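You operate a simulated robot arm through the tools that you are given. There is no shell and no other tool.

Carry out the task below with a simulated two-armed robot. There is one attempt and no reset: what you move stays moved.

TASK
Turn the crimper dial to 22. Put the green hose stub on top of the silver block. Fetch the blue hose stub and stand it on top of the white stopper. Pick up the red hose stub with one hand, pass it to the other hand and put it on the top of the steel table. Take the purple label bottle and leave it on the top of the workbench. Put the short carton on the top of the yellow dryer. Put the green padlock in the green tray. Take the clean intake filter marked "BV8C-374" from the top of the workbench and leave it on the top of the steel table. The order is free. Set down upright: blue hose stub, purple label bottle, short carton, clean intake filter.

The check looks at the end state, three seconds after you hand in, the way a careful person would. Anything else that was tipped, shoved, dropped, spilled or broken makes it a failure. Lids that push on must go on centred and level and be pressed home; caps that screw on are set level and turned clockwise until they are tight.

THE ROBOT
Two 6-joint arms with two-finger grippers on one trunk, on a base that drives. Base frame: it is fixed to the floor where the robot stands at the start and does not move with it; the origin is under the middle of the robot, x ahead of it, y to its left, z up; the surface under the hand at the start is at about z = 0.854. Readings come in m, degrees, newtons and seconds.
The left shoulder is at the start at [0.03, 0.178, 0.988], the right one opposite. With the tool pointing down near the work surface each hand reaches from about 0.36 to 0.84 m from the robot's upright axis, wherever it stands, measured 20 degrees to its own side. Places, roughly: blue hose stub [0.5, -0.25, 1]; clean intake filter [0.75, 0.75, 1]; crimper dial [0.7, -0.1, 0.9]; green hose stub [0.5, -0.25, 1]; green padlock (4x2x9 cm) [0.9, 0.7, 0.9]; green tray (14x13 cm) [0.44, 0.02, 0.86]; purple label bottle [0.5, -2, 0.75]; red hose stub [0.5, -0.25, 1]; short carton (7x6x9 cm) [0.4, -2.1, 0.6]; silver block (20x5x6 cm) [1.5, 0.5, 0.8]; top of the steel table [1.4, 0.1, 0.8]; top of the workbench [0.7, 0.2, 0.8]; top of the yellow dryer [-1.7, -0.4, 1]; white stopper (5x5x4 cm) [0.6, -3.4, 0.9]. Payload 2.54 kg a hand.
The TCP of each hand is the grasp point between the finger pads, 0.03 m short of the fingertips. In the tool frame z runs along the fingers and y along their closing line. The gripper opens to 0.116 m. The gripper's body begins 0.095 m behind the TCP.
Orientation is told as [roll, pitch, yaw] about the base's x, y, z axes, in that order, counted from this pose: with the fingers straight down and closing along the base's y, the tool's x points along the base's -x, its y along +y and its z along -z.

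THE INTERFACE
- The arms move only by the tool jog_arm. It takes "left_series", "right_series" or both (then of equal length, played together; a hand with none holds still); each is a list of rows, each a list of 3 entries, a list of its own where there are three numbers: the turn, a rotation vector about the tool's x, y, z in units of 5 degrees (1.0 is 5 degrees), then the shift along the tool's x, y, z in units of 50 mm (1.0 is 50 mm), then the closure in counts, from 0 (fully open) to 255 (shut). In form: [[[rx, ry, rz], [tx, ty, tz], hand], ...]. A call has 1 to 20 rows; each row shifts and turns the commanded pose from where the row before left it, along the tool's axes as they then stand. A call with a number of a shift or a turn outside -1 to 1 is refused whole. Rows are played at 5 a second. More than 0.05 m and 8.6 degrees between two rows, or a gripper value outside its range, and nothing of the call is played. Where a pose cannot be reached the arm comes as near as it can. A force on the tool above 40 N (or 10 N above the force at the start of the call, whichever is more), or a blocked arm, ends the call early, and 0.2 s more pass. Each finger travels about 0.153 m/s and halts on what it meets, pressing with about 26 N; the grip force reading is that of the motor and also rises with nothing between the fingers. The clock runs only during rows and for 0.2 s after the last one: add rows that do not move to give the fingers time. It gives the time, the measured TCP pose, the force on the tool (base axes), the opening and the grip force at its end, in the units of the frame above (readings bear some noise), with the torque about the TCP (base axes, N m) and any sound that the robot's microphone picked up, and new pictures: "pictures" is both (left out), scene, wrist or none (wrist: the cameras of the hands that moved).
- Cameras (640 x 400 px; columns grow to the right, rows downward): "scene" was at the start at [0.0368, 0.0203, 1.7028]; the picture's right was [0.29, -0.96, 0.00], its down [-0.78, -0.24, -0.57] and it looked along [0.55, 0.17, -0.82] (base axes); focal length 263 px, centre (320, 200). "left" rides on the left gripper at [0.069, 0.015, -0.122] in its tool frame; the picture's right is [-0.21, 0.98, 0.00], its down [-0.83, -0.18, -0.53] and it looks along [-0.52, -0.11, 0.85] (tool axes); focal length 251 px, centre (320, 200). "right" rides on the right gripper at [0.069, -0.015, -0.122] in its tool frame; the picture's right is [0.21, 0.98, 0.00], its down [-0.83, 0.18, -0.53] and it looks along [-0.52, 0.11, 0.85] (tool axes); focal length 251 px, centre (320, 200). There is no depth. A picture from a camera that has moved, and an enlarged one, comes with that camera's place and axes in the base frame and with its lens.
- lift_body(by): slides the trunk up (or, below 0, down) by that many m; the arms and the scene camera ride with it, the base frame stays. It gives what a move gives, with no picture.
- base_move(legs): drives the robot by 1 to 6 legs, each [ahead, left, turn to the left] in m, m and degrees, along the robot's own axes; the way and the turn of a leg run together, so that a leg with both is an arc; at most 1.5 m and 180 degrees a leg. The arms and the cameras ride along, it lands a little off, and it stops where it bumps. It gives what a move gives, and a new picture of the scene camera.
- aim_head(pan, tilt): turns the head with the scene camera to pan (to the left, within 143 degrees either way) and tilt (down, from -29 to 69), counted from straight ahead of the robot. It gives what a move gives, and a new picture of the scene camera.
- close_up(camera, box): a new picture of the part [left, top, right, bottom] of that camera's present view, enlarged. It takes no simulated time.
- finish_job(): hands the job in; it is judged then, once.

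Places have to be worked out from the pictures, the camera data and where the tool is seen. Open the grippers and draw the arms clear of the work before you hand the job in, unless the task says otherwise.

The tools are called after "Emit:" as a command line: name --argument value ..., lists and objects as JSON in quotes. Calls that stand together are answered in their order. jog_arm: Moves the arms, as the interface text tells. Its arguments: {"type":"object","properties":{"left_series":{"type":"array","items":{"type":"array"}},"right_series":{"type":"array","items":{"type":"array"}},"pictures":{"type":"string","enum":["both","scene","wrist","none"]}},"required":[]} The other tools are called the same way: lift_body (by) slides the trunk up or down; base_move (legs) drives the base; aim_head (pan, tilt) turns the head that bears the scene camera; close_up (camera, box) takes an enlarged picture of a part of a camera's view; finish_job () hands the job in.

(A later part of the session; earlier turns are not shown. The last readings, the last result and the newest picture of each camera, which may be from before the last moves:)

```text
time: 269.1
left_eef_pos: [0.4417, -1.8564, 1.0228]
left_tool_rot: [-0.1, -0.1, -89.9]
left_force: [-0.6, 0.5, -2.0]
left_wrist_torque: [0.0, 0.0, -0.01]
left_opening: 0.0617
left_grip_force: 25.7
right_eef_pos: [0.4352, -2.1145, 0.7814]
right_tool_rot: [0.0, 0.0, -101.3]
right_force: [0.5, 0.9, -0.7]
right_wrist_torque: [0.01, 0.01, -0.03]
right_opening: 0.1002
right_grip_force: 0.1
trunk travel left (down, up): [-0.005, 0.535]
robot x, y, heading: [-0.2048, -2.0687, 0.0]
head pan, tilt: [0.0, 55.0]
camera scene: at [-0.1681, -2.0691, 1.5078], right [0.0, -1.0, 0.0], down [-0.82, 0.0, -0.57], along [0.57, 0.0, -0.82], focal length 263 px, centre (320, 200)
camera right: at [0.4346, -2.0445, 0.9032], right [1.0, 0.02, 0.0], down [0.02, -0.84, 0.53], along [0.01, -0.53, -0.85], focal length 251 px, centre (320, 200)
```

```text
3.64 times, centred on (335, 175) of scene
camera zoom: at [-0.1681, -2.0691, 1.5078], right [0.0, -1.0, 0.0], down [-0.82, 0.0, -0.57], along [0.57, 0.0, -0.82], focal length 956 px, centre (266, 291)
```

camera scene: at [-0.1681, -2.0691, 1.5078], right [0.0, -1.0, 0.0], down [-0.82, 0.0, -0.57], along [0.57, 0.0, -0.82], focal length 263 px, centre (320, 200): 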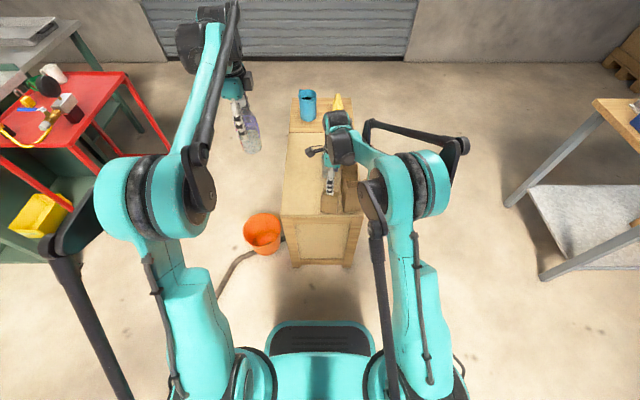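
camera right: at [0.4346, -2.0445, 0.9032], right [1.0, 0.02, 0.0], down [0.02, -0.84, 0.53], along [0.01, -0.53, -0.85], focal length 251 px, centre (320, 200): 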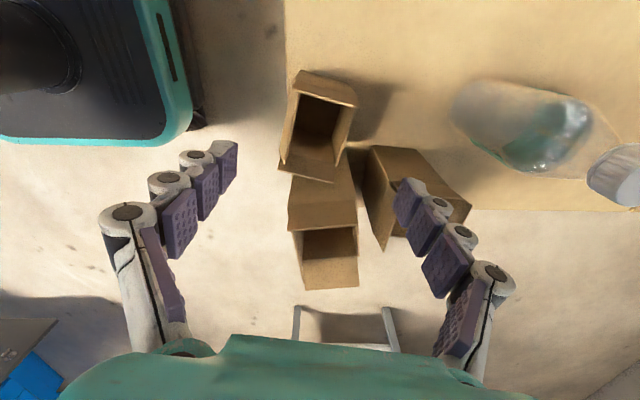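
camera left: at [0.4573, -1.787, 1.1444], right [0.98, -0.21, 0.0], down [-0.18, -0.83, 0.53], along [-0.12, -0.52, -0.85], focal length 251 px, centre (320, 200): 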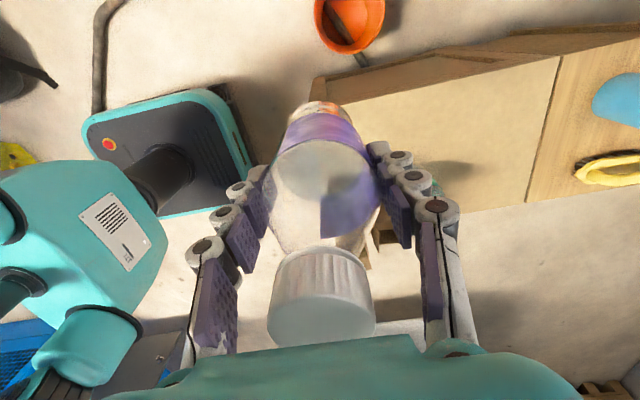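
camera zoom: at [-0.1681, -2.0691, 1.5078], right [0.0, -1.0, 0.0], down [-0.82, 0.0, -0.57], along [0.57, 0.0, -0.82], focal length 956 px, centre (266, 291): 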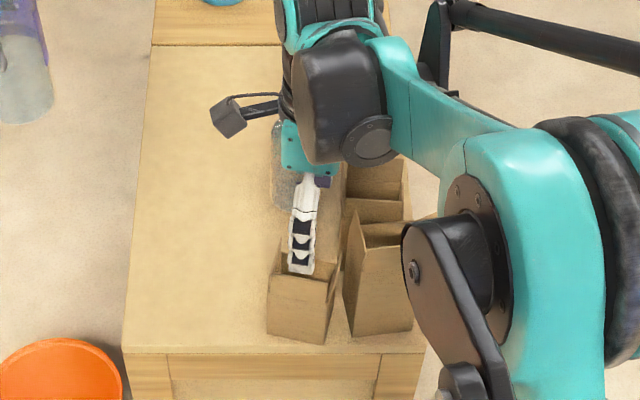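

Good alignment. I go down the remaining 11 cm and close on the carton's front and back walls.

Emit:
jog_arm --right_series '[[[0, 0, 0], [0, 0, 0.8], 35], [[0, 0, 0], [0, 0, 0.8], 35], [[0, 0, 0], [0, 0, 0.65], 35], [[0, 0, 0], [0, 0, 0], 35], [[0, 0, 0], [0, 0, 0], 70], [[0, 0, 0], [0, 0, 0], 105], [[0, 0, 0], [0, 0, 0], 130], [[0, 0, 0], [0, 0, 0], 145], [[0, 0, 0], [0, 0, 0], 145]]' --pictures "both"

Emit:
close_up --camera "scene" --box '[270, 120, 400, 230]'

```text
time: 271.1
left_eef_pos: [0.4403, -1.8561, 1.0225]
left_tool_rot: [-0.2, 0.0, -89.9]
left_force: [0.2, 0.3, -2.6]
left_wrist_torque: [0.03, 0.0, 0.01]
left_opening: 0.0618
left_grip_force: 26.2
right_eef_pos: [0.436, -2.1129, 0.6671]
right_tool_rot: [0.0, -0.1, -101.3]
right_force: [-0.3, -0.6, 2.9]
right_wrist_torque: [-0.02, 0.0, -0.04]
right_opening: 0.0568
right_grip_force: 25.7
trunk travel left (down, up): [-0.005, 0.535]
robot x, y, heading: [-0.2086, -2.0696, -0.0]
head pan, tilt: [0.0, 55.0]
camera scene: at [-0.1683, -2.069, 1.5078], right [0.0, -1.0, 0.0], down [-0.82, 0.0, -0.57], along [0.57, 0.0, -0.82], focal length 263 px, centre (320, 200)
camera right: at [0.4346, -2.0428, 0.7902], right [1.0, 0.02, 0.0], down [0.02, -0.84, 0.53], along [0.01, -0.53, -0.85], focal length 251 px, centre (320, 200)
```

scene: 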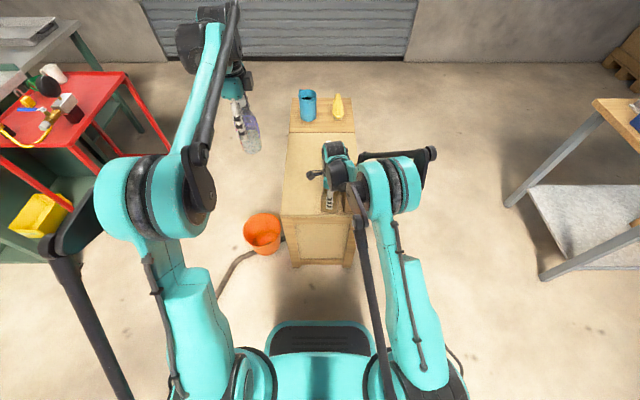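
right: 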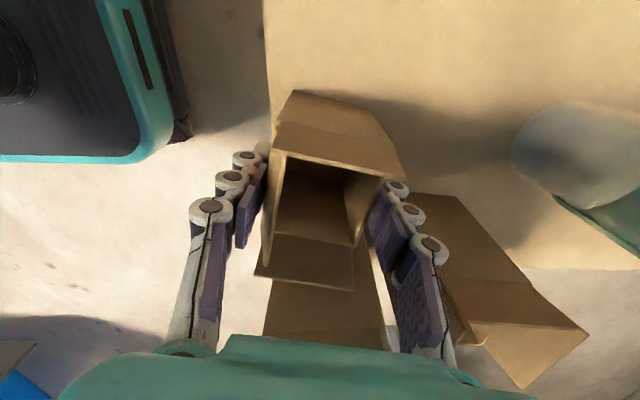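

```text
3.64 times, centred on (335, 175) of scene
camera zoom: at [-0.1683, -2.069, 1.5078], right [0.0, -1.0, 0.0], down [-0.82, 0.0, -0.57], along [0.57, 0.0, -0.82], focal length 956 px, centre (266, 291)
```

zoom: 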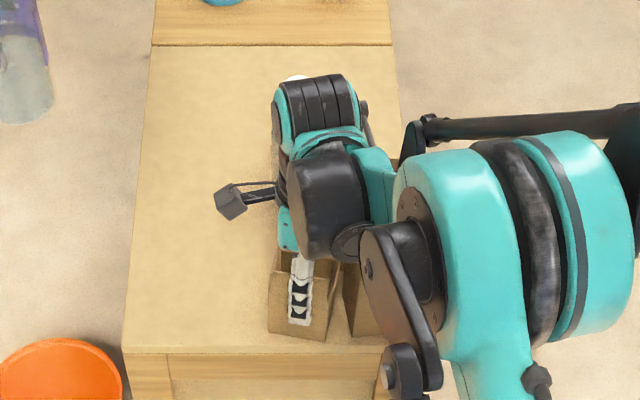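

The carton is gripped (57 mm). I lift 1 cm, slide it away from the neighbouring carton toward +y, then lift clear.

Emit:
jog_arm --right_series '[[[0, 0, 0], [0, 0, -0.2], 145], [[0, 0, 0], [0.3, 0, -0.05], 145], [[0, 0, 0], [0.4, 0, -0.1], 145], [[0, 0, 0], [0, 0, -0.5], 145], [[0, 0, 0], [0, 0, -0.8], 145], [[0, 0, 0], [0, 0, -0.9], 145], [[0, 0, 0], [0, 0, -0.9], 145], [[0, 0, 0], [0, 0, -0.9], 145], [[0, 0, 0], [0, 0, -0.9], 145], [[0, 0, 0], [0, 0, -0.9], 145], [[0, 0, 0], [0, 0, 0], 145]]' --pictures "both"

Emit:
close_up --camera "scene" --box '[270, 100, 420, 230]'

```text
time: 273.5
left_eef_pos: [0.4425, -1.8565, 1.023]
left_tool_rot: [-0.2, 0.1, -89.9]
left_force: [-0.4, 0.2, -2.5]
left_wrist_torque: [0.02, 0.0, -0.02]
left_opening: 0.0618
left_grip_force: 26.1
right_eef_pos: [0.4431, -2.078, 0.975]
right_tool_rot: [0.0, 0.0, -101.3]
right_force: [0.4, 0.3, -0.5]
right_wrist_torque: [0.02, 0.0, -0.01]
right_opening: 0.0569
right_grip_force: 26.0
trunk travel left (down, up): [-0.005, 0.535]
robot x, y, heading: [-0.2054, -2.0677, -0.1]
head pan, tilt: [0.0, 55.0]
camera scene: at [-0.1678, -2.0691, 1.5077], right [0.0, -1.0, 0.0], down [-0.82, 0.0, -0.57], along [0.57, 0.0, -0.82], focal length 263 px, centre (320, 200)
camera right: at [0.4421, -2.0081, 1.0994], right [1.0, 0.02, 0.0], down [0.02, -0.84, 0.53], along [0.01, -0.53, -0.85], focal length 251 px, centre (320, 200)
```

scene: 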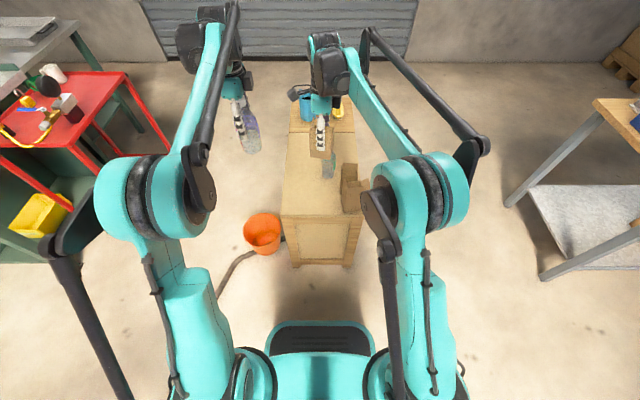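
right: 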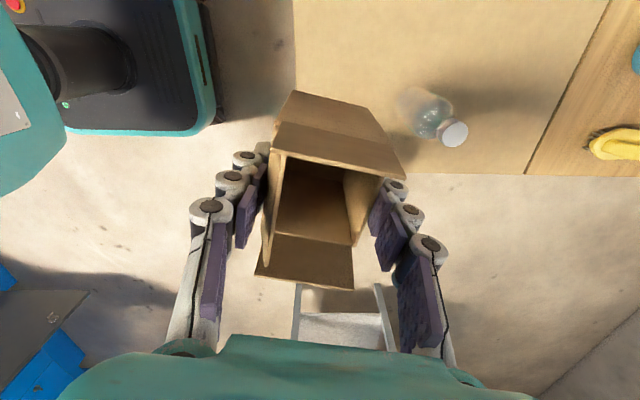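

```text
3.08 times, centred on (345, 165) of scene
camera zoom: at [-0.1678, -2.0691, 1.5077], right [0.0, -1.0, 0.0], down [-0.82, 0.0, -0.57], along [0.57, 0.0, -0.82], focal length 809 px, centre (243, 308)
```

zoom: 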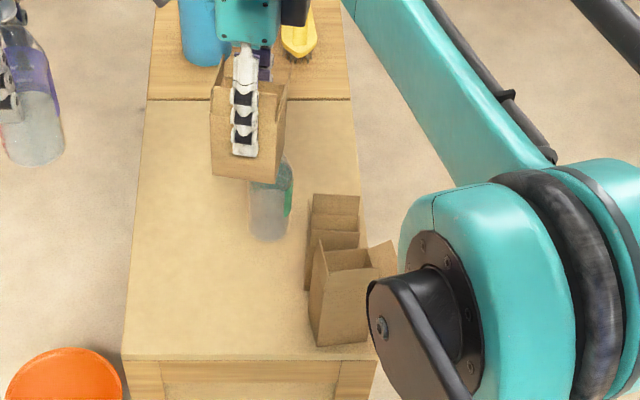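

Both items are held and the neighbours are undisturbed. I raise the trunk, strafe back across the hose, and turn to face the yellow dryer.

Emit:
lift_body --by 0.4

Emit:
base_move --legs '[[0, 1.0, 0], [0, 0, -180]]'

Emit:
aim_head --pan -20 --tilt 35

```text
time: 277.4
left_eef_pos: [0.4414, -1.8558, 1.4215]
left_tool_rot: [-0.1, 0.1, -89.9]
left_force: [0.0, -0.1, -2.8]
left_wrist_torque: [0.02, 0.01, 0.0]
left_opening: 0.0622
left_grip_force: 25.8
right_eef_pos: [0.4441, -2.0782, 1.3772]
right_tool_rot: [0.0, 0.0, -101.3]
right_force: [0.0, 0.5, 1.1]
right_wrist_torque: [-0.02, -0.04, -0.01]
right_opening: 0.0565
right_grip_force: 25.9
trunk travel left (down, up): [-0.405, 0.135]
robot x, y, heading: [-0.2052, -2.0706, -0.2]
head pan, tilt: [0.0, 55.0]
```

```text
time: 289.8
left_eef_pos: [-0.8574, -1.2774, 1.4231]
left_tool_rot: [0.0, 0.1, 87.7]
left_force: [-0.8, -0.4, -2.2]
left_wrist_torque: [0.01, -0.02, 0.01]
left_opening: 0.0618
left_grip_force: 26.1
right_eef_pos: [-0.8497, -1.0548, 1.3759]
right_tool_rot: [0.0, -0.1, 76.4]
right_force: [-0.5, 0.7, 0.0]
right_wrist_torque: [0.04, 0.0, 0.02]
right_opening: 0.0566
right_grip_force: 26.3
trunk travel left (down, up): [-0.405, 0.135]
robot x, y, heading: [-0.2007, -1.0928, 177.5]
head pan, tilt: [0.0, 55.0]
camera scene: at [-0.2445, -1.0901, 1.9077], right [0.04, 1.0, 0.0], down [0.82, -0.03, -0.57], along [-0.57, 0.02, -0.82], focal length 263 px, centre (320, 200)
```

scene: 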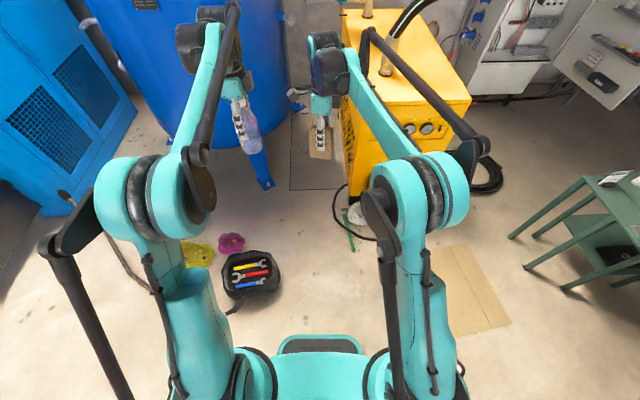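

```text
time: 290.7
left_eef_pos: [-0.8578, -1.2771, 1.4232]
left_tool_rot: [-0.1, 0.0, 87.7]
left_force: [-0.9, 0.4, -1.2]
left_wrist_torque: [0.02, -0.01, -0.02]
left_opening: 0.0622
left_grip_force: 26.4
right_eef_pos: [-0.8504, -1.0552, 1.3756]
right_tool_rot: [0.0, -0.1, 76.3]
right_force: [0.3, -0.3, 0.0]
right_wrist_torque: [-0.02, 0.01, -0.01]
right_opening: 0.0566
right_grip_force: 25.8
trunk travel left (down, up): [-0.405, 0.135]
robot x, y, heading: [-0.2016, -1.0904, 177.4]
head pan, tilt: [-20.0, 35.0]
camera scene: at [-0.2539, -1.0597, 1.9359], right [0.38, 0.92, 0.0], down [0.53, -0.22, -0.82], along [-0.76, 0.31, -0.57], focal length 263 px, centre (320, 200)
```

scene: 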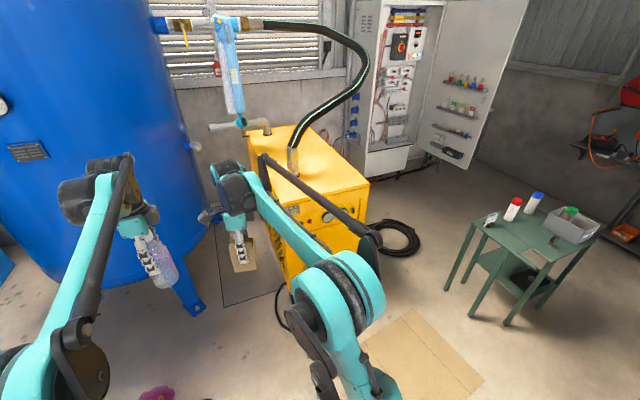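

The dryer top is at z≈1.0 with its front edge at x≈-1.54 (y from -0.77 to -0.18), a pipe at (-1.82,-0.63). I aim for a free spot near (-1.63,-0.35): first sidestep to y≈-0.47, then approach, staying clear of the pliers and the stick on the floor.

Emit:
base_move --legs '[[0, -0.62, 2.6], [0.5, 0, 0]]'

Emit:
aim_head --pan 0 --tilt 50

```text
time: 296.7
left_eef_pos: [-1.3327, -0.6613, 1.4221]
left_tool_rot: [-0.1, 0.0, 88.8]
left_force: [0.2, 0.3, -2.3]
left_wrist_torque: [-0.03, 0.01, 0.01]
left_opening: 0.0621
left_grip_force: 26.3
right_eef_pos: [-1.3304, -0.4394, 1.3764]
right_tool_rot: [0.0, -0.1, 77.6]
right_force: [0.2, 0.5, 0.4]
right_wrist_torque: [0.04, 0.0, 0.01]
right_opening: 0.0565
right_grip_force: 26.0
trunk travel left (down, up): [-0.405, 0.135]
robot x, y, heading: [-0.6749, -0.4651, 178.8]
head pan, tilt: [-20.0, 35.0]
camera scene: at [-0.7337, -0.4325, 1.936], right [0.36, 0.93, 0.0], down [0.53, -0.21, -0.82], along [-0.76, 0.3, -0.57], focal length 263 px, centre (320, 200)
```

scene: 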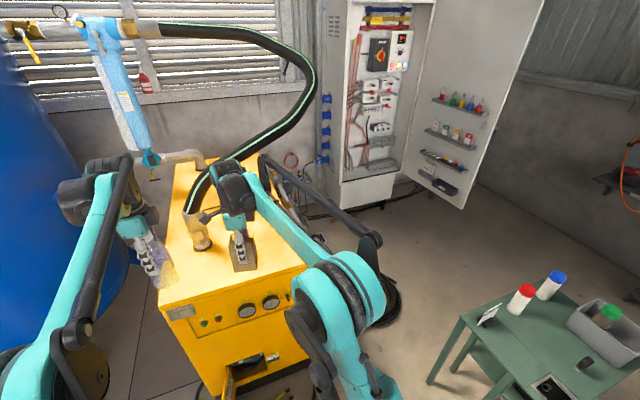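

```text
time: 297.5
left_eef_pos: [-1.333, -0.6615, 1.423]
left_tool_rot: [-0.1, 0.0, 88.8]
left_force: [-0.5, 0.2, -2.5]
left_wrist_torque: [-0.05, 0.01, -0.01]
left_opening: 0.0621
left_grip_force: 26.4
right_eef_pos: [-1.3297, -0.4394, 1.3755]
right_tool_rot: [0.0, 0.0, 77.5]
right_force: [0.3, -0.3, -1.1]
right_wrist_torque: [0.01, 0.02, 0.01]
right_opening: 0.0567
right_grip_force: 26.0
trunk travel left (down, up): [-0.405, 0.135]
robot x, y, heading: [-0.6791, -0.4607, 178.6]
head pan, tilt: [0.0, 50.0]
camera scene: at [-0.7289, -0.4626, 1.9143], right [0.02, 1.0, 0.0], down [0.77, -0.02, -0.64], along [-0.64, 0.02, -0.77], focal length 263 px, centre (320, 200)
```

scene: 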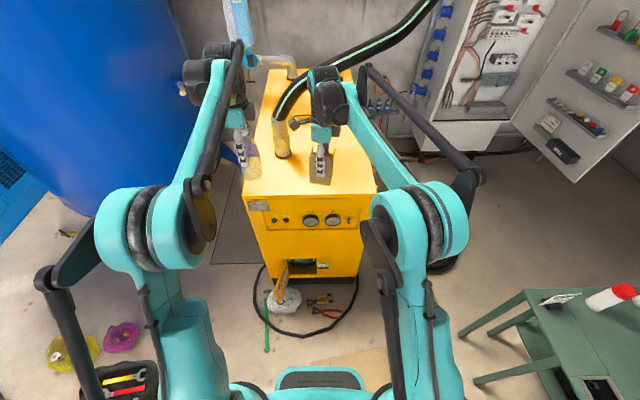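

I advance 0.15 m more; the base front then stays short of the hose loop, pliers and stick.

Emit:
base_move --legs '[[0.15, 0, 1.3]]'

Emit:
close_up --camera "scene" --box '[220, 60, 420, 220]'

Emit:
close_up --camera "right" --box '[0, 0, 640, 400]'

```text
time: 298.9
left_eef_pos: [-1.475, -0.6745, 1.4239]
left_tool_rot: [0.0, 0.0, 90.1]
left_force: [1.0, 0.0, -2.7]
left_wrist_torque: [-0.03, 0.01, 0.03]
left_opening: 0.0621
left_grip_force: 26.0
right_eef_pos: [-1.4772, -0.4521, 1.3768]
right_tool_rot: [0.0, 0.0, 78.8]
right_force: [0.7, 0.6, -0.7]
right_wrist_torque: [0.02, 0.0, -0.02]
right_opening: 0.0569
right_grip_force: 25.6
trunk travel left (down, up): [-0.405, 0.135]
robot x, y, heading: [-0.8287, -0.4617, 179.9]
head pan, tilt: [0.0, 50.0]
camera scene: at [-0.8752, -0.4618, 1.9143], right [0.0, 1.0, 0.0], down [0.77, 0.0, -0.64], along [-0.64, 0.0, -0.77], focal length 263 px, centre (320, 200)
```

scene: 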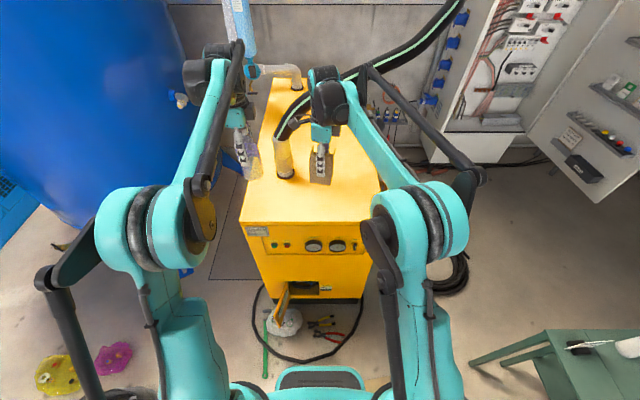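

```text
2.50 times, centred on (320, 140) of scene
camera zoom: at [-0.8752, -0.4618, 1.9143], right [0.0, 1.0, 0.0], down [0.77, 0.0, -0.64], along [-0.64, 0.0, -0.77], focal length 658 px, centre (320, 350)
```

zoom: 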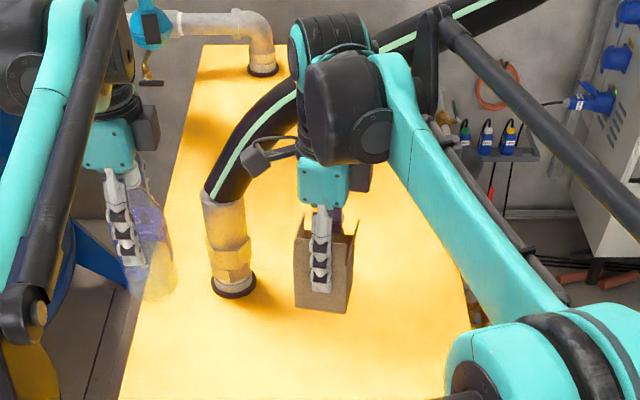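

```text
1.00 times, centred on (320, 200) of right (not enlarged: the box is as wide or as high as the picture)
camera zoom: at [-1.4754, -0.5225, 1.5], right [-1.0, -0.02, 0.0], down [-0.02, 0.84, 0.53], along [-0.01, 0.53, -0.85], focal length 251 px, centre (320, 200)
```

zoom: 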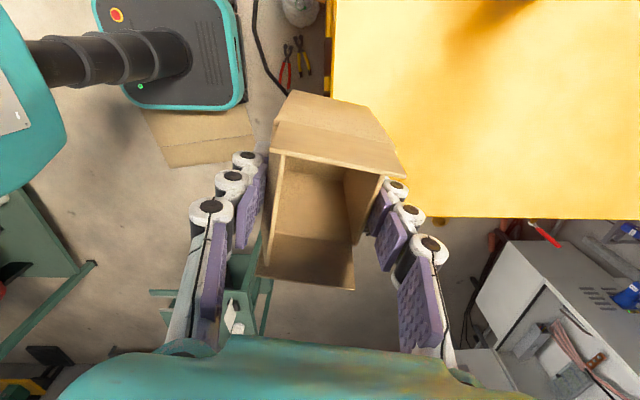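

The dryer top measures z≈1.02–1.03 with its front edge at x≈-1.495. I bring the carton over (-1.585, -0.36) and lower to about 3 cm above.

Emit:
jog_arm --right_series '[[[0, 0, 0], [-0.462, 0.825, 0], 145], [[0, 0, 0], [-0.462, 0.825, 0], 145], [[0, 0, 0], [-0.462, 0.825, 0], 145], [[0, 0, 0], [0, 0, 0.8], 145], [[0, 0, 0], [0, 0, 0.8], 145], [[0, 0, 0], [0, 0, 0.8], 145], [[0, 0, 0], [0, 0, 0.8], 145], [[0, 0, 0], [0, 0, 0.8], 145], [[0, 0, 0], [0, 0, 0.8], 145], [[0, 0, 0], [0, 0, 0], 145]]' --pictures "both"

Emit:
close_up --camera "scene" --box '[240, 120, 420, 260]'

```text
time: 301.1
left_eef_pos: [-1.4763, -0.6737, 1.4247]
left_tool_rot: [-0.1, 0.0, 90.2]
left_force: [-0.4, 0.3, -2.9]
left_wrist_torque: [0.0, 0.05, 0.0]
left_opening: 0.0619
left_grip_force: 25.8
right_eef_pos: [-1.5797, -0.3604, 1.1316]
right_tool_rot: [0.0, -0.1, 78.8]
right_force: [-0.5, -0.4, -0.6]
right_wrist_torque: [0.02, 0.02, -0.04]
right_opening: 0.0568
right_grip_force: 26.7
right hand out of reach, approached as far as the arm can: row 3
trunk travel left (down, up): [-0.405, 0.135]
robot x, y, heading: [-0.8275, -0.4591, 179.7]
head pan, tilt: [0.0, 50.0]
camera scene: at [-0.8765, -0.4621, 1.9143], right [0.0, 1.0, 0.0], down [0.77, 0.0, -0.64], along [-0.64, 0.0, -0.77], focal length 263 px, centre (320, 200)
camera right: at [-1.5779, -0.4317, 1.2549], right [-1.0, -0.02, 0.0], down [-0.02, 0.84, 0.53], along [-0.01, 0.53, -0.85], focal length 251 px, centre (320, 200)
```

scene: 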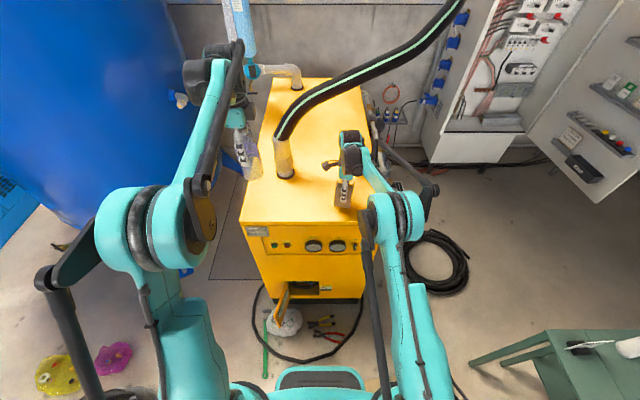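
right: 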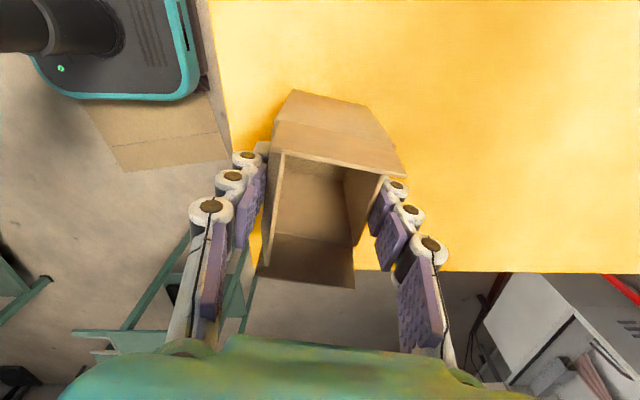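

```text
2.86 times, centred on (330, 190) of scene
camera zoom: at [-0.8765, -0.4621, 1.9143], right [0.0, 1.0, 0.0], down [0.77, 0.0, -0.64], along [-0.64, 0.0, -0.77], focal length 751 px, centre (291, 229)
```

zoom: 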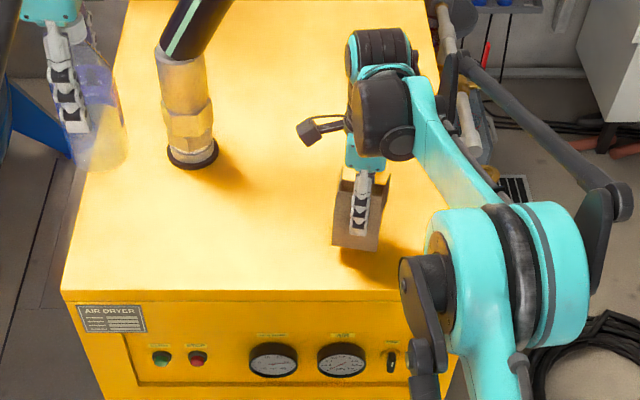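

The carton hangs over a free area of the dryer top. I lower in small steps until contact.

Emit:
jog_arm --right_series '[[[0, 0, 0], [0, 0, 0.3], 145], [[0, 0, 0], [0, 0, 0.1], 145], [[0, 0, 0], [0, 0, 0.06], 145], [[0, 0, 0], [0, 0, 0], 145]]' --pictures "none"

```text
time: 302.1
left_eef_pos: [-1.4768, -0.674, 1.4229]
left_tool_rot: [-0.1, 0.0, 90.1]
left_force: [-0.3, 0.3, -2.5]
left_wrist_torque: [-0.02, 0.01, 0.02]
left_opening: 0.0619
left_grip_force: 26.5
right_eef_pos: [-1.5794, -0.3594, 1.1098]
right_tool_rot: [0.0, -0.1, 78.9]
right_force: [0.0, -0.4, -1.0]
right_wrist_torque: [0.0, 0.03, 0.02]
right_opening: 0.0567
right_grip_force: 26.2
trunk travel left (down, up): [-0.405, 0.135]
robot x, y, heading: [-0.8247, -0.4625, 179.8]
head pan, tilt: [0.0, 50.0]
```

Emit:
jog_arm --right_series '[[[0, 0, 0], [0, 0, 0.06], 145], [[0, 0, 0], [0, 0, 0.06], 145], [[0, 0, 0], [0, 0, 0.06], 145], [[0, 0, 0], [0, 0, 0], 145]]' --pictures "none"

```text
time: 303.1
left_eef_pos: [-1.4762, -0.6742, 1.4241]
left_tool_rot: [0.0, -0.1, 90.1]
left_force: [-0.3, -0.1, -2.6]
left_wrist_torque: [-0.05, 0.0, 0.04]
left_opening: 0.0619
left_grip_force: 25.5
right_eef_pos: [-1.5784, -0.3577, 1.1032]
right_tool_rot: [0.2, -0.1, 78.8]
right_force: [-7.4, 0.9, 20.0]
right_wrist_torque: [0.06, 0.26, -0.01]
right_opening: 0.0573
right_grip_force: 26.0
trunk travel left (down, up): [-0.405, 0.135]
robot x, y, heading: [-0.8258, -0.4617, 179.8]
head pan, tilt: [0.0, 50.0]
```

Contact at TCP 1.103. I ease 1 mm, open slowly and look.

Emit:
jog_arm --right_series '[[[0, 0, 0], [0, 0, -0.03], 145], [[0, 0, 0], [0, 0, 0], 120], [[0, 0, 0], [0, 0, 0], 95], [[0, 0, 0], [0, 0, 0], 70], [[0, 0, 0], [0, 0, 0], 50], [[0, 0, 0], [0, 0, 0], 50]]' --pictures "wrist"

Emit:
close_up --camera "scene" --box '[300, 150, 400, 230]'

```text
time: 304.5
left_eef_pos: [-1.4763, -0.6734, 1.4231]
left_tool_rot: [-0.1, 0.1, 90.1]
left_force: [-0.6, 0.3, -2.5]
left_wrist_torque: [0.02, 0.01, -0.01]
left_opening: 0.0621
left_grip_force: 25.8
right_eef_pos: [-1.5804, -0.3584, 1.1038]
right_tool_rot: [-0.1, -0.2, 78.9]
right_force: [-0.7, -1.2, -0.6]
right_wrist_torque: [-0.01, -0.01, 0.03]
right_opening: 0.0933
right_grip_force: 0.1
trunk travel left (down, up): [-0.405, 0.135]
robot x, y, heading: [-0.8271, -0.4625, 179.8]
head pan, tilt: [0.0, 50.0]
camera right: at [-1.5785, -0.4295, 1.2267], right [-1.0, -0.02, 0.0], down [-0.02, 0.84, 0.53], along [-0.01, 0.53, -0.85], focal length 251 px, centre (320, 200)
```

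right: 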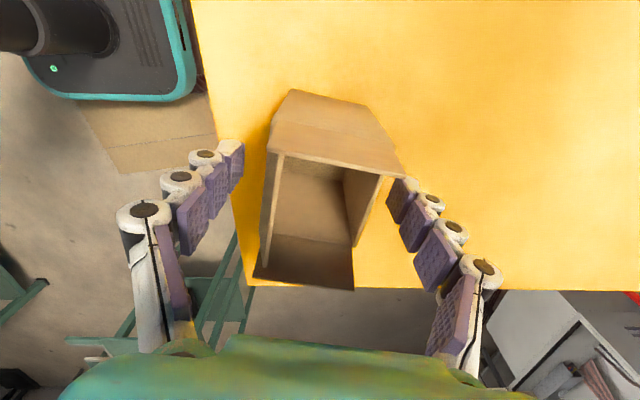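

```text
5.00 times, centred on (350, 190) of scene
camera zoom: at [-0.8774, -0.4619, 1.9142], right [0.0, 1.0, 0.0], down [0.77, 0.0, -0.64], along [-0.64, 0.0, -0.77], focal length 1315 px, centre (170, 250)
```

zoom: 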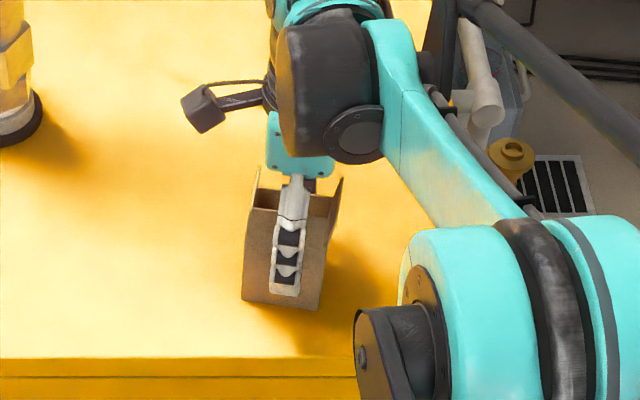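

The carton stands. I raise the right hand straight up and draw it back.

Emit:
jog_arm --right_series '[[[0, 0, 0], [0, 0, -0.3], 50], [[0, 0, 0], [0, 0, -0.6], 50], [[0, 0, 0], [0, 0, -0.8], 50], [[0, 0, 0], [0, 0, -0.8], 50], [[0, 0, 0], [0, 0, -0.8], 50], [[0, 0, 0], [0, 0, -0.8], 50], [[0, 0, 0], [0, -0.8, -0.3], 50], [[0, 0, 0], [0, -0.9, 0], 50], [[0, 0, 0], [0, -0.9, 0], 50], [[0, 0, 0], [0, -0.9, 0], 50]]' --pictures "both"

Emit:
close_up --camera "scene" --box '[240, 120, 420, 260]'

```text
time: 306.7
left_eef_pos: [-1.4739, -0.6743, 1.4242]
left_tool_rot: [0.0, -0.1, 90.2]
left_force: [0.6, 0.4, -2.2]
left_wrist_torque: [-0.01, 0.11, -0.01]
left_opening: 0.0617
left_grip_force: 25.8
right_eef_pos: [-1.4059, -0.3947, 1.324]
right_tool_rot: [0.2, 0.1, 78.8]
right_force: [-0.2, -0.9, -0.4]
right_wrist_torque: [0.02, 0.07, 0.0]
right_opening: 0.0932
right_grip_force: 0.0
trunk travel left (down, up): [-0.405, 0.135]
robot x, y, heading: [-0.824, -0.4621, 179.8]
head pan, tilt: [0.0, 50.0]
camera scene: at [-0.8731, -0.4623, 1.9144], right [0.0, 1.0, 0.0], down [0.76, 0.0, -0.64], along [-0.64, 0.0, -0.76], focal length 263 px, centre (320, 200)
camera right: at [-1.4038, -0.4653, 1.4473], right [-1.0, -0.02, 0.0], down [-0.02, 0.84, 0.53], along [-0.01, 0.53, -0.84], focal length 251 px, centre (320, 200)
```

scene: 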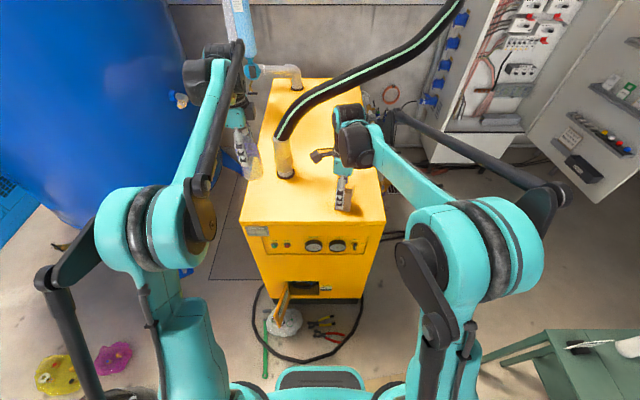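
right: 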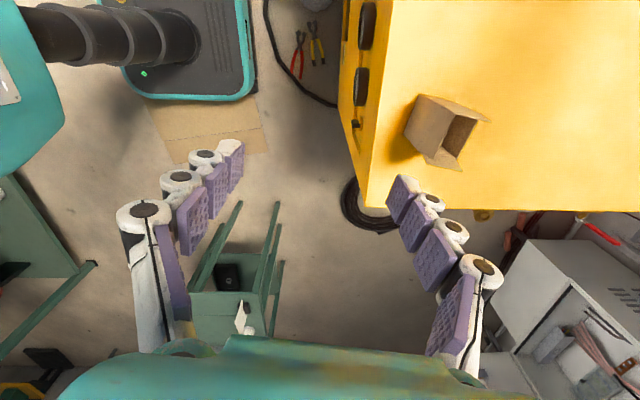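

```text
2.86 times, centred on (330, 190) of scene
camera zoom: at [-0.8731, -0.4623, 1.9144], right [0.0, 1.0, 0.0], down [0.76, 0.0, -0.64], along [-0.64, 0.0, -0.76], focal length 751 px, centre (291, 229)
```

zoom: 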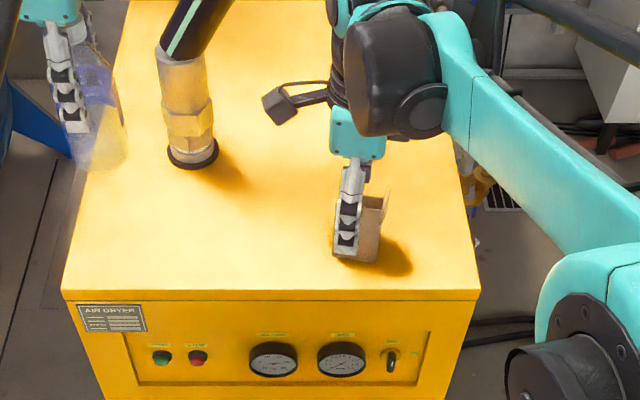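

The carton stands upright on the dryer. Now I drive back to the workbench with the bottle: back up, turn around, and approach the bench front.

Emit:
base_move --legs '[[-0.5, 0, 0], [0, 0, 180], [0.1, 0.36, 0]]'

Emit:
aim_head --pan 0 --tilt 55

```text
time: 318.9
left_eef_pos: [0.4212, 0.0974, 1.4234]
left_tool_rot: [-0.1, 0.0, -90.5]
left_force: [0.0, 0.2, -2.9]
left_wrist_torque: [0.01, 0.02, 0.0]
left_opening: 0.0621
left_grip_force: 25.5
right_eef_pos: [0.3502, -0.1825, 1.3231]
right_tool_rot: [0.1, 0.0, -101.8]
right_force: [-0.7, 0.4, 0.3]
right_wrist_torque: [0.02, 0.01, -0.02]
right_opening: 0.0935
right_grip_force: 0.0
trunk travel left (down, up): [-0.405, 0.135]
robot x, y, heading: [-0.2302, -0.1091, -0.6]
head pan, tilt: [0.0, 50.0]
camera scene: at [-0.1858, -0.11, 1.9143], right [-0.01, -1.0, 0.0], down [-0.77, 0.01, -0.64], along [0.64, -0.01, -0.77], focal length 263 px, centre (320, 200)
```

scene: 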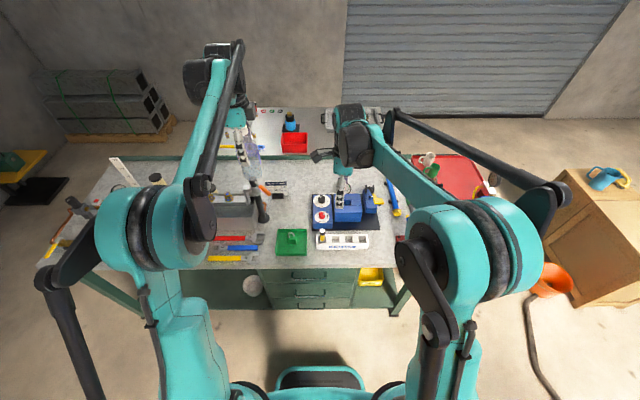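

```text
time: 319.6
left_eef_pos: [0.4205, 0.097, 1.4234]
left_tool_rot: [0.0, 0.0, -90.5]
left_force: [-0.6, 0.2, -1.9]
left_wrist_torque: [-0.04, 0.0, 0.01]
left_opening: 0.062
left_grip_force: 25.9
right_eef_pos: [0.3513, -0.1819, 1.3225]
right_tool_rot: [0.0, -0.1, -101.8]
right_force: [0.4, -0.4, 0.1]
right_wrist_torque: [-0.05, 0.0, -0.01]
right_opening: 0.0935
right_grip_force: 0.1
trunk travel left (down, up): [-0.405, 0.135]
robot x, y, heading: [-0.2309, -0.1078, -0.5]
head pan, tilt: [0.0, 55.0]
camera scene: at [-0.1903, -0.1088, 1.9078], right [-0.01, -1.0, 0.0], down [-0.82, 0.01, -0.57], along [0.57, -0.01, -0.82], focal length 263 px, centre (320, 200)
```

scene: 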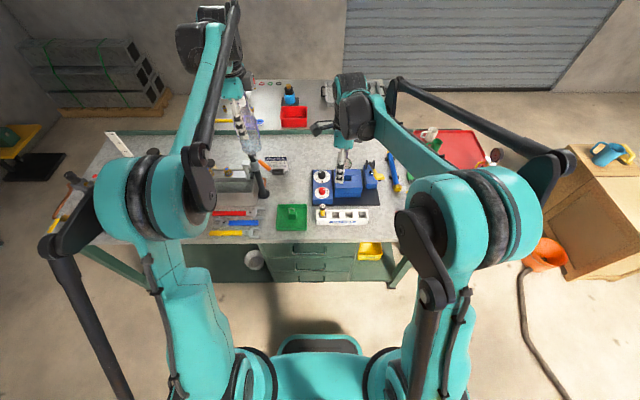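

Emit:
base_move --legs '[[0.22, 0, 0.5]]'

Emit:
jog_arm --right_series '[[[0, 0, 0], [-0.8, 0, 0], 50], [[0, 0, 0], [-0.8, 0, 0], 50], [[0, 0, 0], [-0.8, 0, 0], 50], [[0, 0, 0], [-0.8, 0, 0], 50], [[0, 0, 0], [0, 0, 0], 50]]' --pictures "none"

Emit:
close_up --camera "scene" --box '[200, 100, 440, 260]'

Emit:
close_up --camera "left" --box '[0, 0, 640, 400]'

```text
time: 321.3
left_eef_pos: [0.6409, 0.1024, 1.4239]
left_tool_rot: [0.0, 0.0, -89.8]
left_force: [-0.3, 0.3, -2.6]
left_wrist_torque: [-0.02, -0.02, 0.01]
left_opening: 0.0621
left_grip_force: 26.1
right_eef_pos: [0.5741, -0.1757, 1.3244]
right_tool_rot: [0.0, -0.1, -101.0]
right_force: [0.2, 0.0, 0.5]
right_wrist_torque: [-0.01, 0.01, 0.02]
right_opening: 0.093
right_grip_force: 0.1
trunk travel left (down, up): [-0.405, 0.135]
robot x, y, heading: [-0.0068, -0.1067, -0.1]
head pan, tilt: [0.0, 55.0]
camera scene: at [0.032, -0.1104, 1.9078], right [0.0, -1.0, 0.0], down [-0.82, 0.0, -0.57], along [0.57, 0.0, -0.82], focal length 263 px, centre (320, 200)
```

scene: 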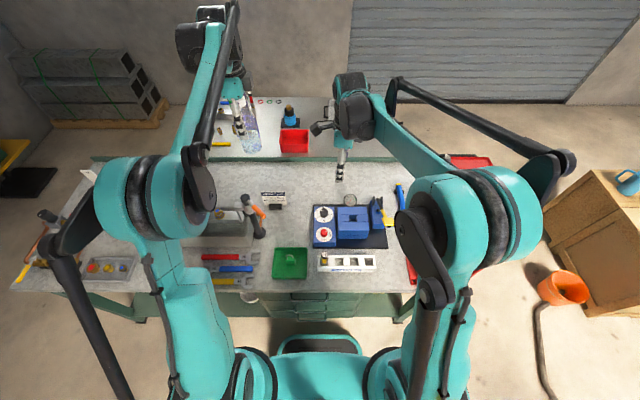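

```text
time: 322.5
left_eef_pos: [0.642, 0.1044, 1.4235]
left_tool_rot: [-0.1, 0.0, -89.8]
left_force: [0.1, 0.4, -2.4]
left_wrist_torque: [-0.05, -0.03, -0.02]
left_opening: 0.0619
left_grip_force: 25.9
right_eef_pos: [0.5455, -0.3332, 1.323]
right_tool_rot: [-0.1, -0.1, -101.1]
right_force: [-0.4, -0.3, -0.4]
right_wrist_torque: [-0.06, 0.02, 0.0]
right_opening: 0.0935
right_grip_force: 0.1
trunk travel left (down, up): [-0.405, 0.135]
robot x, y, heading: [-0.0092, -0.1105, -0.0]
head pan, tilt: [0.0, 55.0]
```

```text
2.50 times, centred on (320, 180) of scene
camera zoom: at [0.0333, -0.1088, 1.9077], right [0.0, -1.0, 0.0], down [-0.82, 0.0, -0.57], along [0.57, 0.0, -0.82], focal length 658 px, centre (320, 250)
```

zoom: 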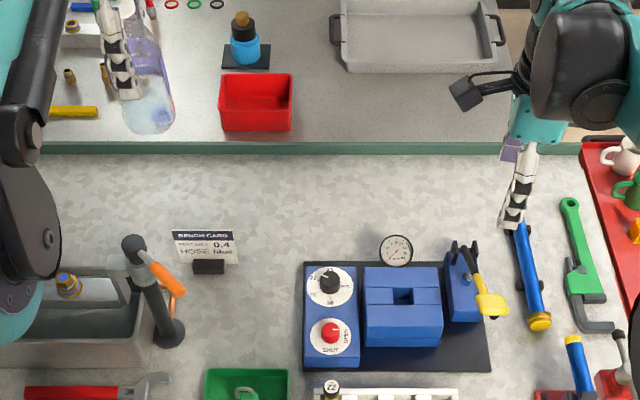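

```text
1.00 times, centred on (320, 200) of left (not enlarged: the box is as wide or as high as the picture)
camera zoom: at [0.6576, 0.1742, 1.544], right [0.98, -0.21, 0.0], down [-0.18, -0.83, 0.53], along [-0.11, -0.52, -0.85], focal length 251 px, centre (320, 200)
```

zoom: 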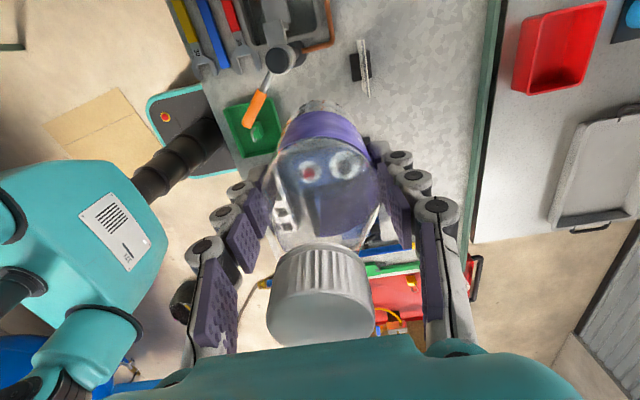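

The free spot near (0.66, -0.01), between the bench card and the crimper plate, suits the bottle. I raise the right hand, move the bottle above the spot, then lower the trunk.

Emit:
jog_arm --right_series '[[[0, 0, 0], [0, 0, -0.8], 50], [[0, 0, 0], [0, 0, -0.8], 50], [[0, 0, 0], [0, 0, -0.8], 50], [[0, 0, 0], [0, 0, -0.8], 50], [[0, 0, 0], [0, 0, 0], 50]]' --left_series '[[[0, 0, 0], [-0.76, 0.12, 0], 140], [[0, 0, 0], [-0.76, 0.12, 0], 140], [[0, 0, 0], [-0.76, 0.12, 0], 140], [[0, 0, 0], [0, 0, 0], 140], [[0, 0, 0], [0, 0, 0], 140]]' --pictures "none"

Emit:
lift_body --by -0.3

Emit:
close_up --camera "scene" --box '[200, 80, 440, 240]'

Emit:
close_up --camera "left" --box '[0, 0, 640, 400]'

```text
time: 323.7
left_eef_pos: [0.6612, -0.0095, 1.4221]
left_tool_rot: [-0.1, -0.1, -89.8]
left_force: [-0.6, 0.0, -1.8]
left_wrist_torque: [0.05, 0.02, 0.0]
left_opening: 0.0618
left_grip_force: 25.7
right_eef_pos: [0.5427, -0.3345, 1.484]
right_tool_rot: [0.0, -0.2, -101.2]
right_force: [0.4, -0.1, -0.4]
right_wrist_torque: [0.03, 0.02, -0.03]
right_opening: 0.0932
right_grip_force: 0.1
trunk travel left (down, up): [-0.405, 0.135]
robot x, y, heading: [-0.0052, -0.1118, -0.0]
head pan, tilt: [0.0, 55.0]
```

```text
time: 326.7
left_eef_pos: [0.6617, -0.0105, 1.1238]
left_tool_rot: [-0.1, 0.0, -89.8]
left_force: [-0.3, -0.2, -2.4]
left_wrist_torque: [0.0, -0.01, -0.01]
left_opening: 0.0619
left_grip_force: 26.4
right_eef_pos: [0.5416, -0.3353, 1.1846]
right_tool_rot: [0.1, -0.1, -101.2]
right_force: [0.3, -0.5, -0.4]
right_wrist_torque: [0.03, 0.0, -0.03]
right_opening: 0.0931
right_grip_force: 0.1
trunk travel left (down, up): [-0.105, 0.435]
robot x, y, heading: [-0.0104, -0.1075, -0.3]
head pan, tilt: [0.0, 55.0]
```

```text
2.50 times, centred on (320, 160) of scene
camera zoom: at [0.0321, -0.1105, 1.6079], right [0.0, -1.0, 0.0], down [-0.82, 0.0, -0.57], along [0.57, 0.0, -0.82], focal length 658 px, centre (320, 300)
```

zoom: 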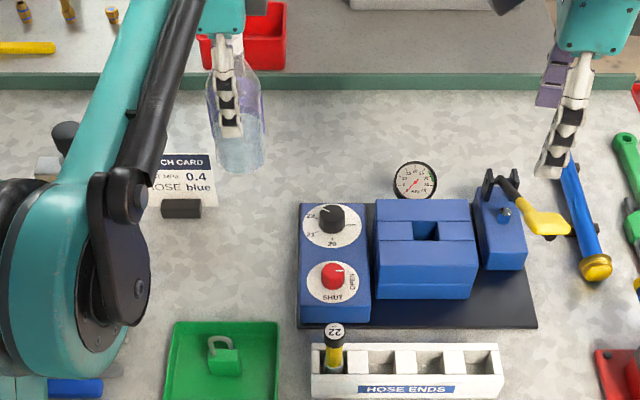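

```text
1.00 times, centred on (320, 200) of left (not enlarged: the box is as wide or as high as the picture)
camera zoom: at [0.6767, 0.06, 1.2452], right [0.98, -0.21, 0.0], down [-0.18, -0.83, 0.53], along [-0.11, -0.52, -0.85], focal length 251 px, centre (320, 200)
```

zoom: 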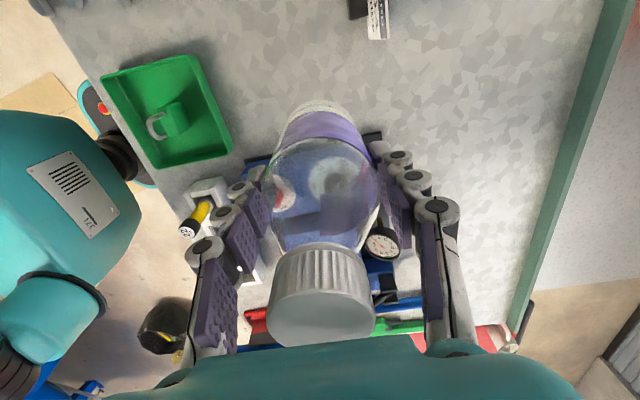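

The spot below is free. I lower the bottle to about 2 cm above the bench.

Emit:
jog_arm --left_series '[[[0, 0, 0], [0, 0, 0.6], 140], [[0, 0, 0], [0, 0, 0.6], 140], [[0, 0, 0], [0, 0, 0.6], 140], [[0, 0, 0], [0, 0, 0.6], 140], [[0, 0, 0], [0, 0, 0.5], 140], [[0, 0, 0], [0, 0, 0], 140]]' --pictures "both"

Emit:
close_up --camera "scene" --box '[200, 80, 440, 240]'

```text
time: 328.1
left_eef_pos: [0.6596, -0.0098, 0.9773]
left_tool_rot: [-0.2, 0.0, -89.8]
left_force: [-1.0, 1.0, -2.4]
left_wrist_torque: [0.01, -0.02, -0.02]
left_opening: 0.062
left_grip_force: 26.0
right_eef_pos: [0.5413, -0.3349, 1.1828]
right_tool_rot: [0.0, -0.1, -101.1]
right_force: [0.5, 0.1, 0.1]
right_wrist_torque: [0.0, 0.0, -0.01]
right_opening: 0.0932
right_grip_force: 0.0
trunk travel left (down, up): [-0.105, 0.435]
robot x, y, heading: [-0.008, -0.1111, 0.1]
head pan, tilt: [0.0, 55.0]
camera scene: at [0.0319, -0.1105, 1.6078], right [0.0, -1.0, 0.0], down [-0.82, 0.0, -0.57], along [0.57, 0.0, -0.82], focal length 263 px, centre (320, 200)
camera left: at [0.6762, 0.0599, 1.0981], right [0.98, -0.21, 0.0], down [-0.18, -0.83, 0.53], along [-0.11, -0.52, -0.85], focal length 251 px, centre (320, 200)
```

scene: 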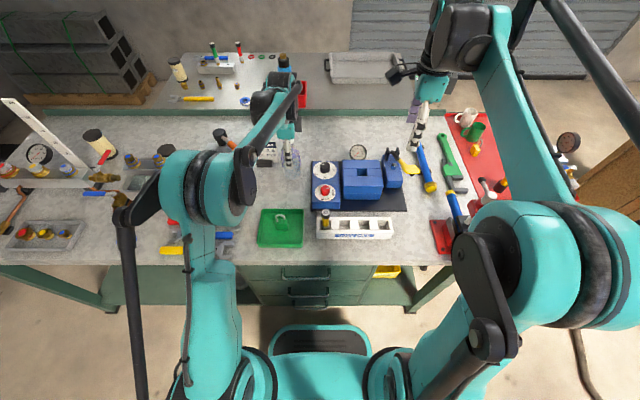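
left: 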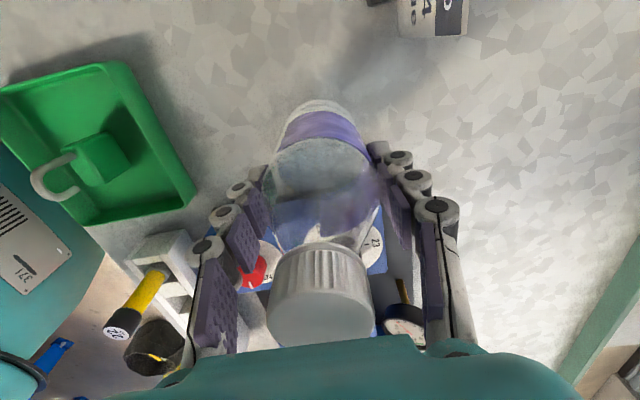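

```text
2.50 times, centred on (320, 160) of scene
camera zoom: at [0.0319, -0.1105, 1.6078], right [0.0, -1.0, 0.0], down [-0.82, 0.0, -0.57], along [0.57, 0.0, -0.82], focal length 658 px, centre (320, 300)
```

zoom: 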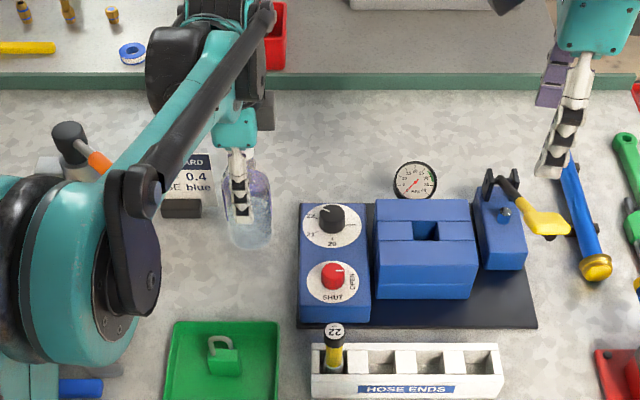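

Clear all round. I lower the last 2 cm in small steps.

Emit:
jog_arm --left_series '[[[0, 0, 0], [0, 0, 0.25], 140], [[0, 0, 0], [0, 0, 0.08], 140], [[0, 0, 0], [0, 0, 0.06], 140], [[0, 0, 0], [0, 0, 0], 140]]' --pictures "none"

```text
time: 329.1
left_eef_pos: [0.6598, -0.0097, 0.9573]
left_tool_rot: [-0.2, 0.0, -89.8]
left_force: [-0.7, 1.0, -1.7]
left_wrist_torque: [0.02, -0.01, -0.02]
left_opening: 0.0621
left_grip_force: 25.6
right_eef_pos: [0.5428, -0.3339, 1.1836]
right_tool_rot: [0.0, -0.1, -101.0]
right_force: [0.2, -0.2, -0.2]
right_wrist_torque: [0.02, 0.01, -0.01]
right_opening: 0.0933
right_grip_force: 0.2
trunk travel left (down, up): [-0.105, 0.435]
robot x, y, heading: [-0.0092, -0.1112, 0.1]
head pan, tilt: [0.0, 55.0]
```

Emit:
jog_arm --left_series '[[[0, 0, 0], [0, 0, 0.05], 140], [[0, 0, 0], [0, 0, 0.05], 140], [[0, 0, 0], [0, 0, 0], 140]]' --pictures "none"

```text
time: 329.9
left_eef_pos: [0.661, -0.0095, 0.9526]
left_tool_rot: [-0.1, 0.1, -89.7]
left_force: [-0.3, 0.5, -2.3]
left_wrist_torque: [0.02, 0.01, -0.01]
left_opening: 0.0618
left_grip_force: 26.0
right_eef_pos: [0.5423, -0.3342, 1.183]
right_tool_rot: [-0.1, -0.1, -101.0]
right_force: [0.1, 0.7, -0.2]
right_wrist_torque: [0.01, 0.01, 0.03]
right_opening: 0.0934
right_grip_force: 0.1
trunk travel left (down, up): [-0.105, 0.435]
robot x, y, heading: [-0.0049, -0.1083, -0.0]
head pan, tilt: [0.0, 55.0]
```

Emit:
jog_arm --left_series '[[[0, 0, 0], [0, 0, 0.05], 140], [[0, 0, 0], [0, 0, 0.05], 140], [[0, 0, 0], [0, 0, 0], 140]]' --pictures "none"

```text
time: 330.7
left_eef_pos: [0.6605, -0.0097, 0.9489]
left_tool_rot: [-0.1, 0.1, -89.8]
left_force: [0.4, 0.1, 2.2]
left_wrist_torque: [-0.06, -0.15, 0.04]
left_opening: 0.0621
left_grip_force: 25.5
right_eef_pos: [0.5411, -0.334, 1.1834]
right_tool_rot: [0.0, 0.0, -101.0]
right_force: [0.0, -0.4, 0.6]
right_wrist_torque: [0.01, -0.01, 0.0]
right_opening: 0.0933
right_grip_force: 0.0
trunk travel left (down, up): [-0.105, 0.435]
robot x, y, heading: [-0.0051, -0.1087, -0.2]
head pan, tilt: [0.0, 55.0]
```

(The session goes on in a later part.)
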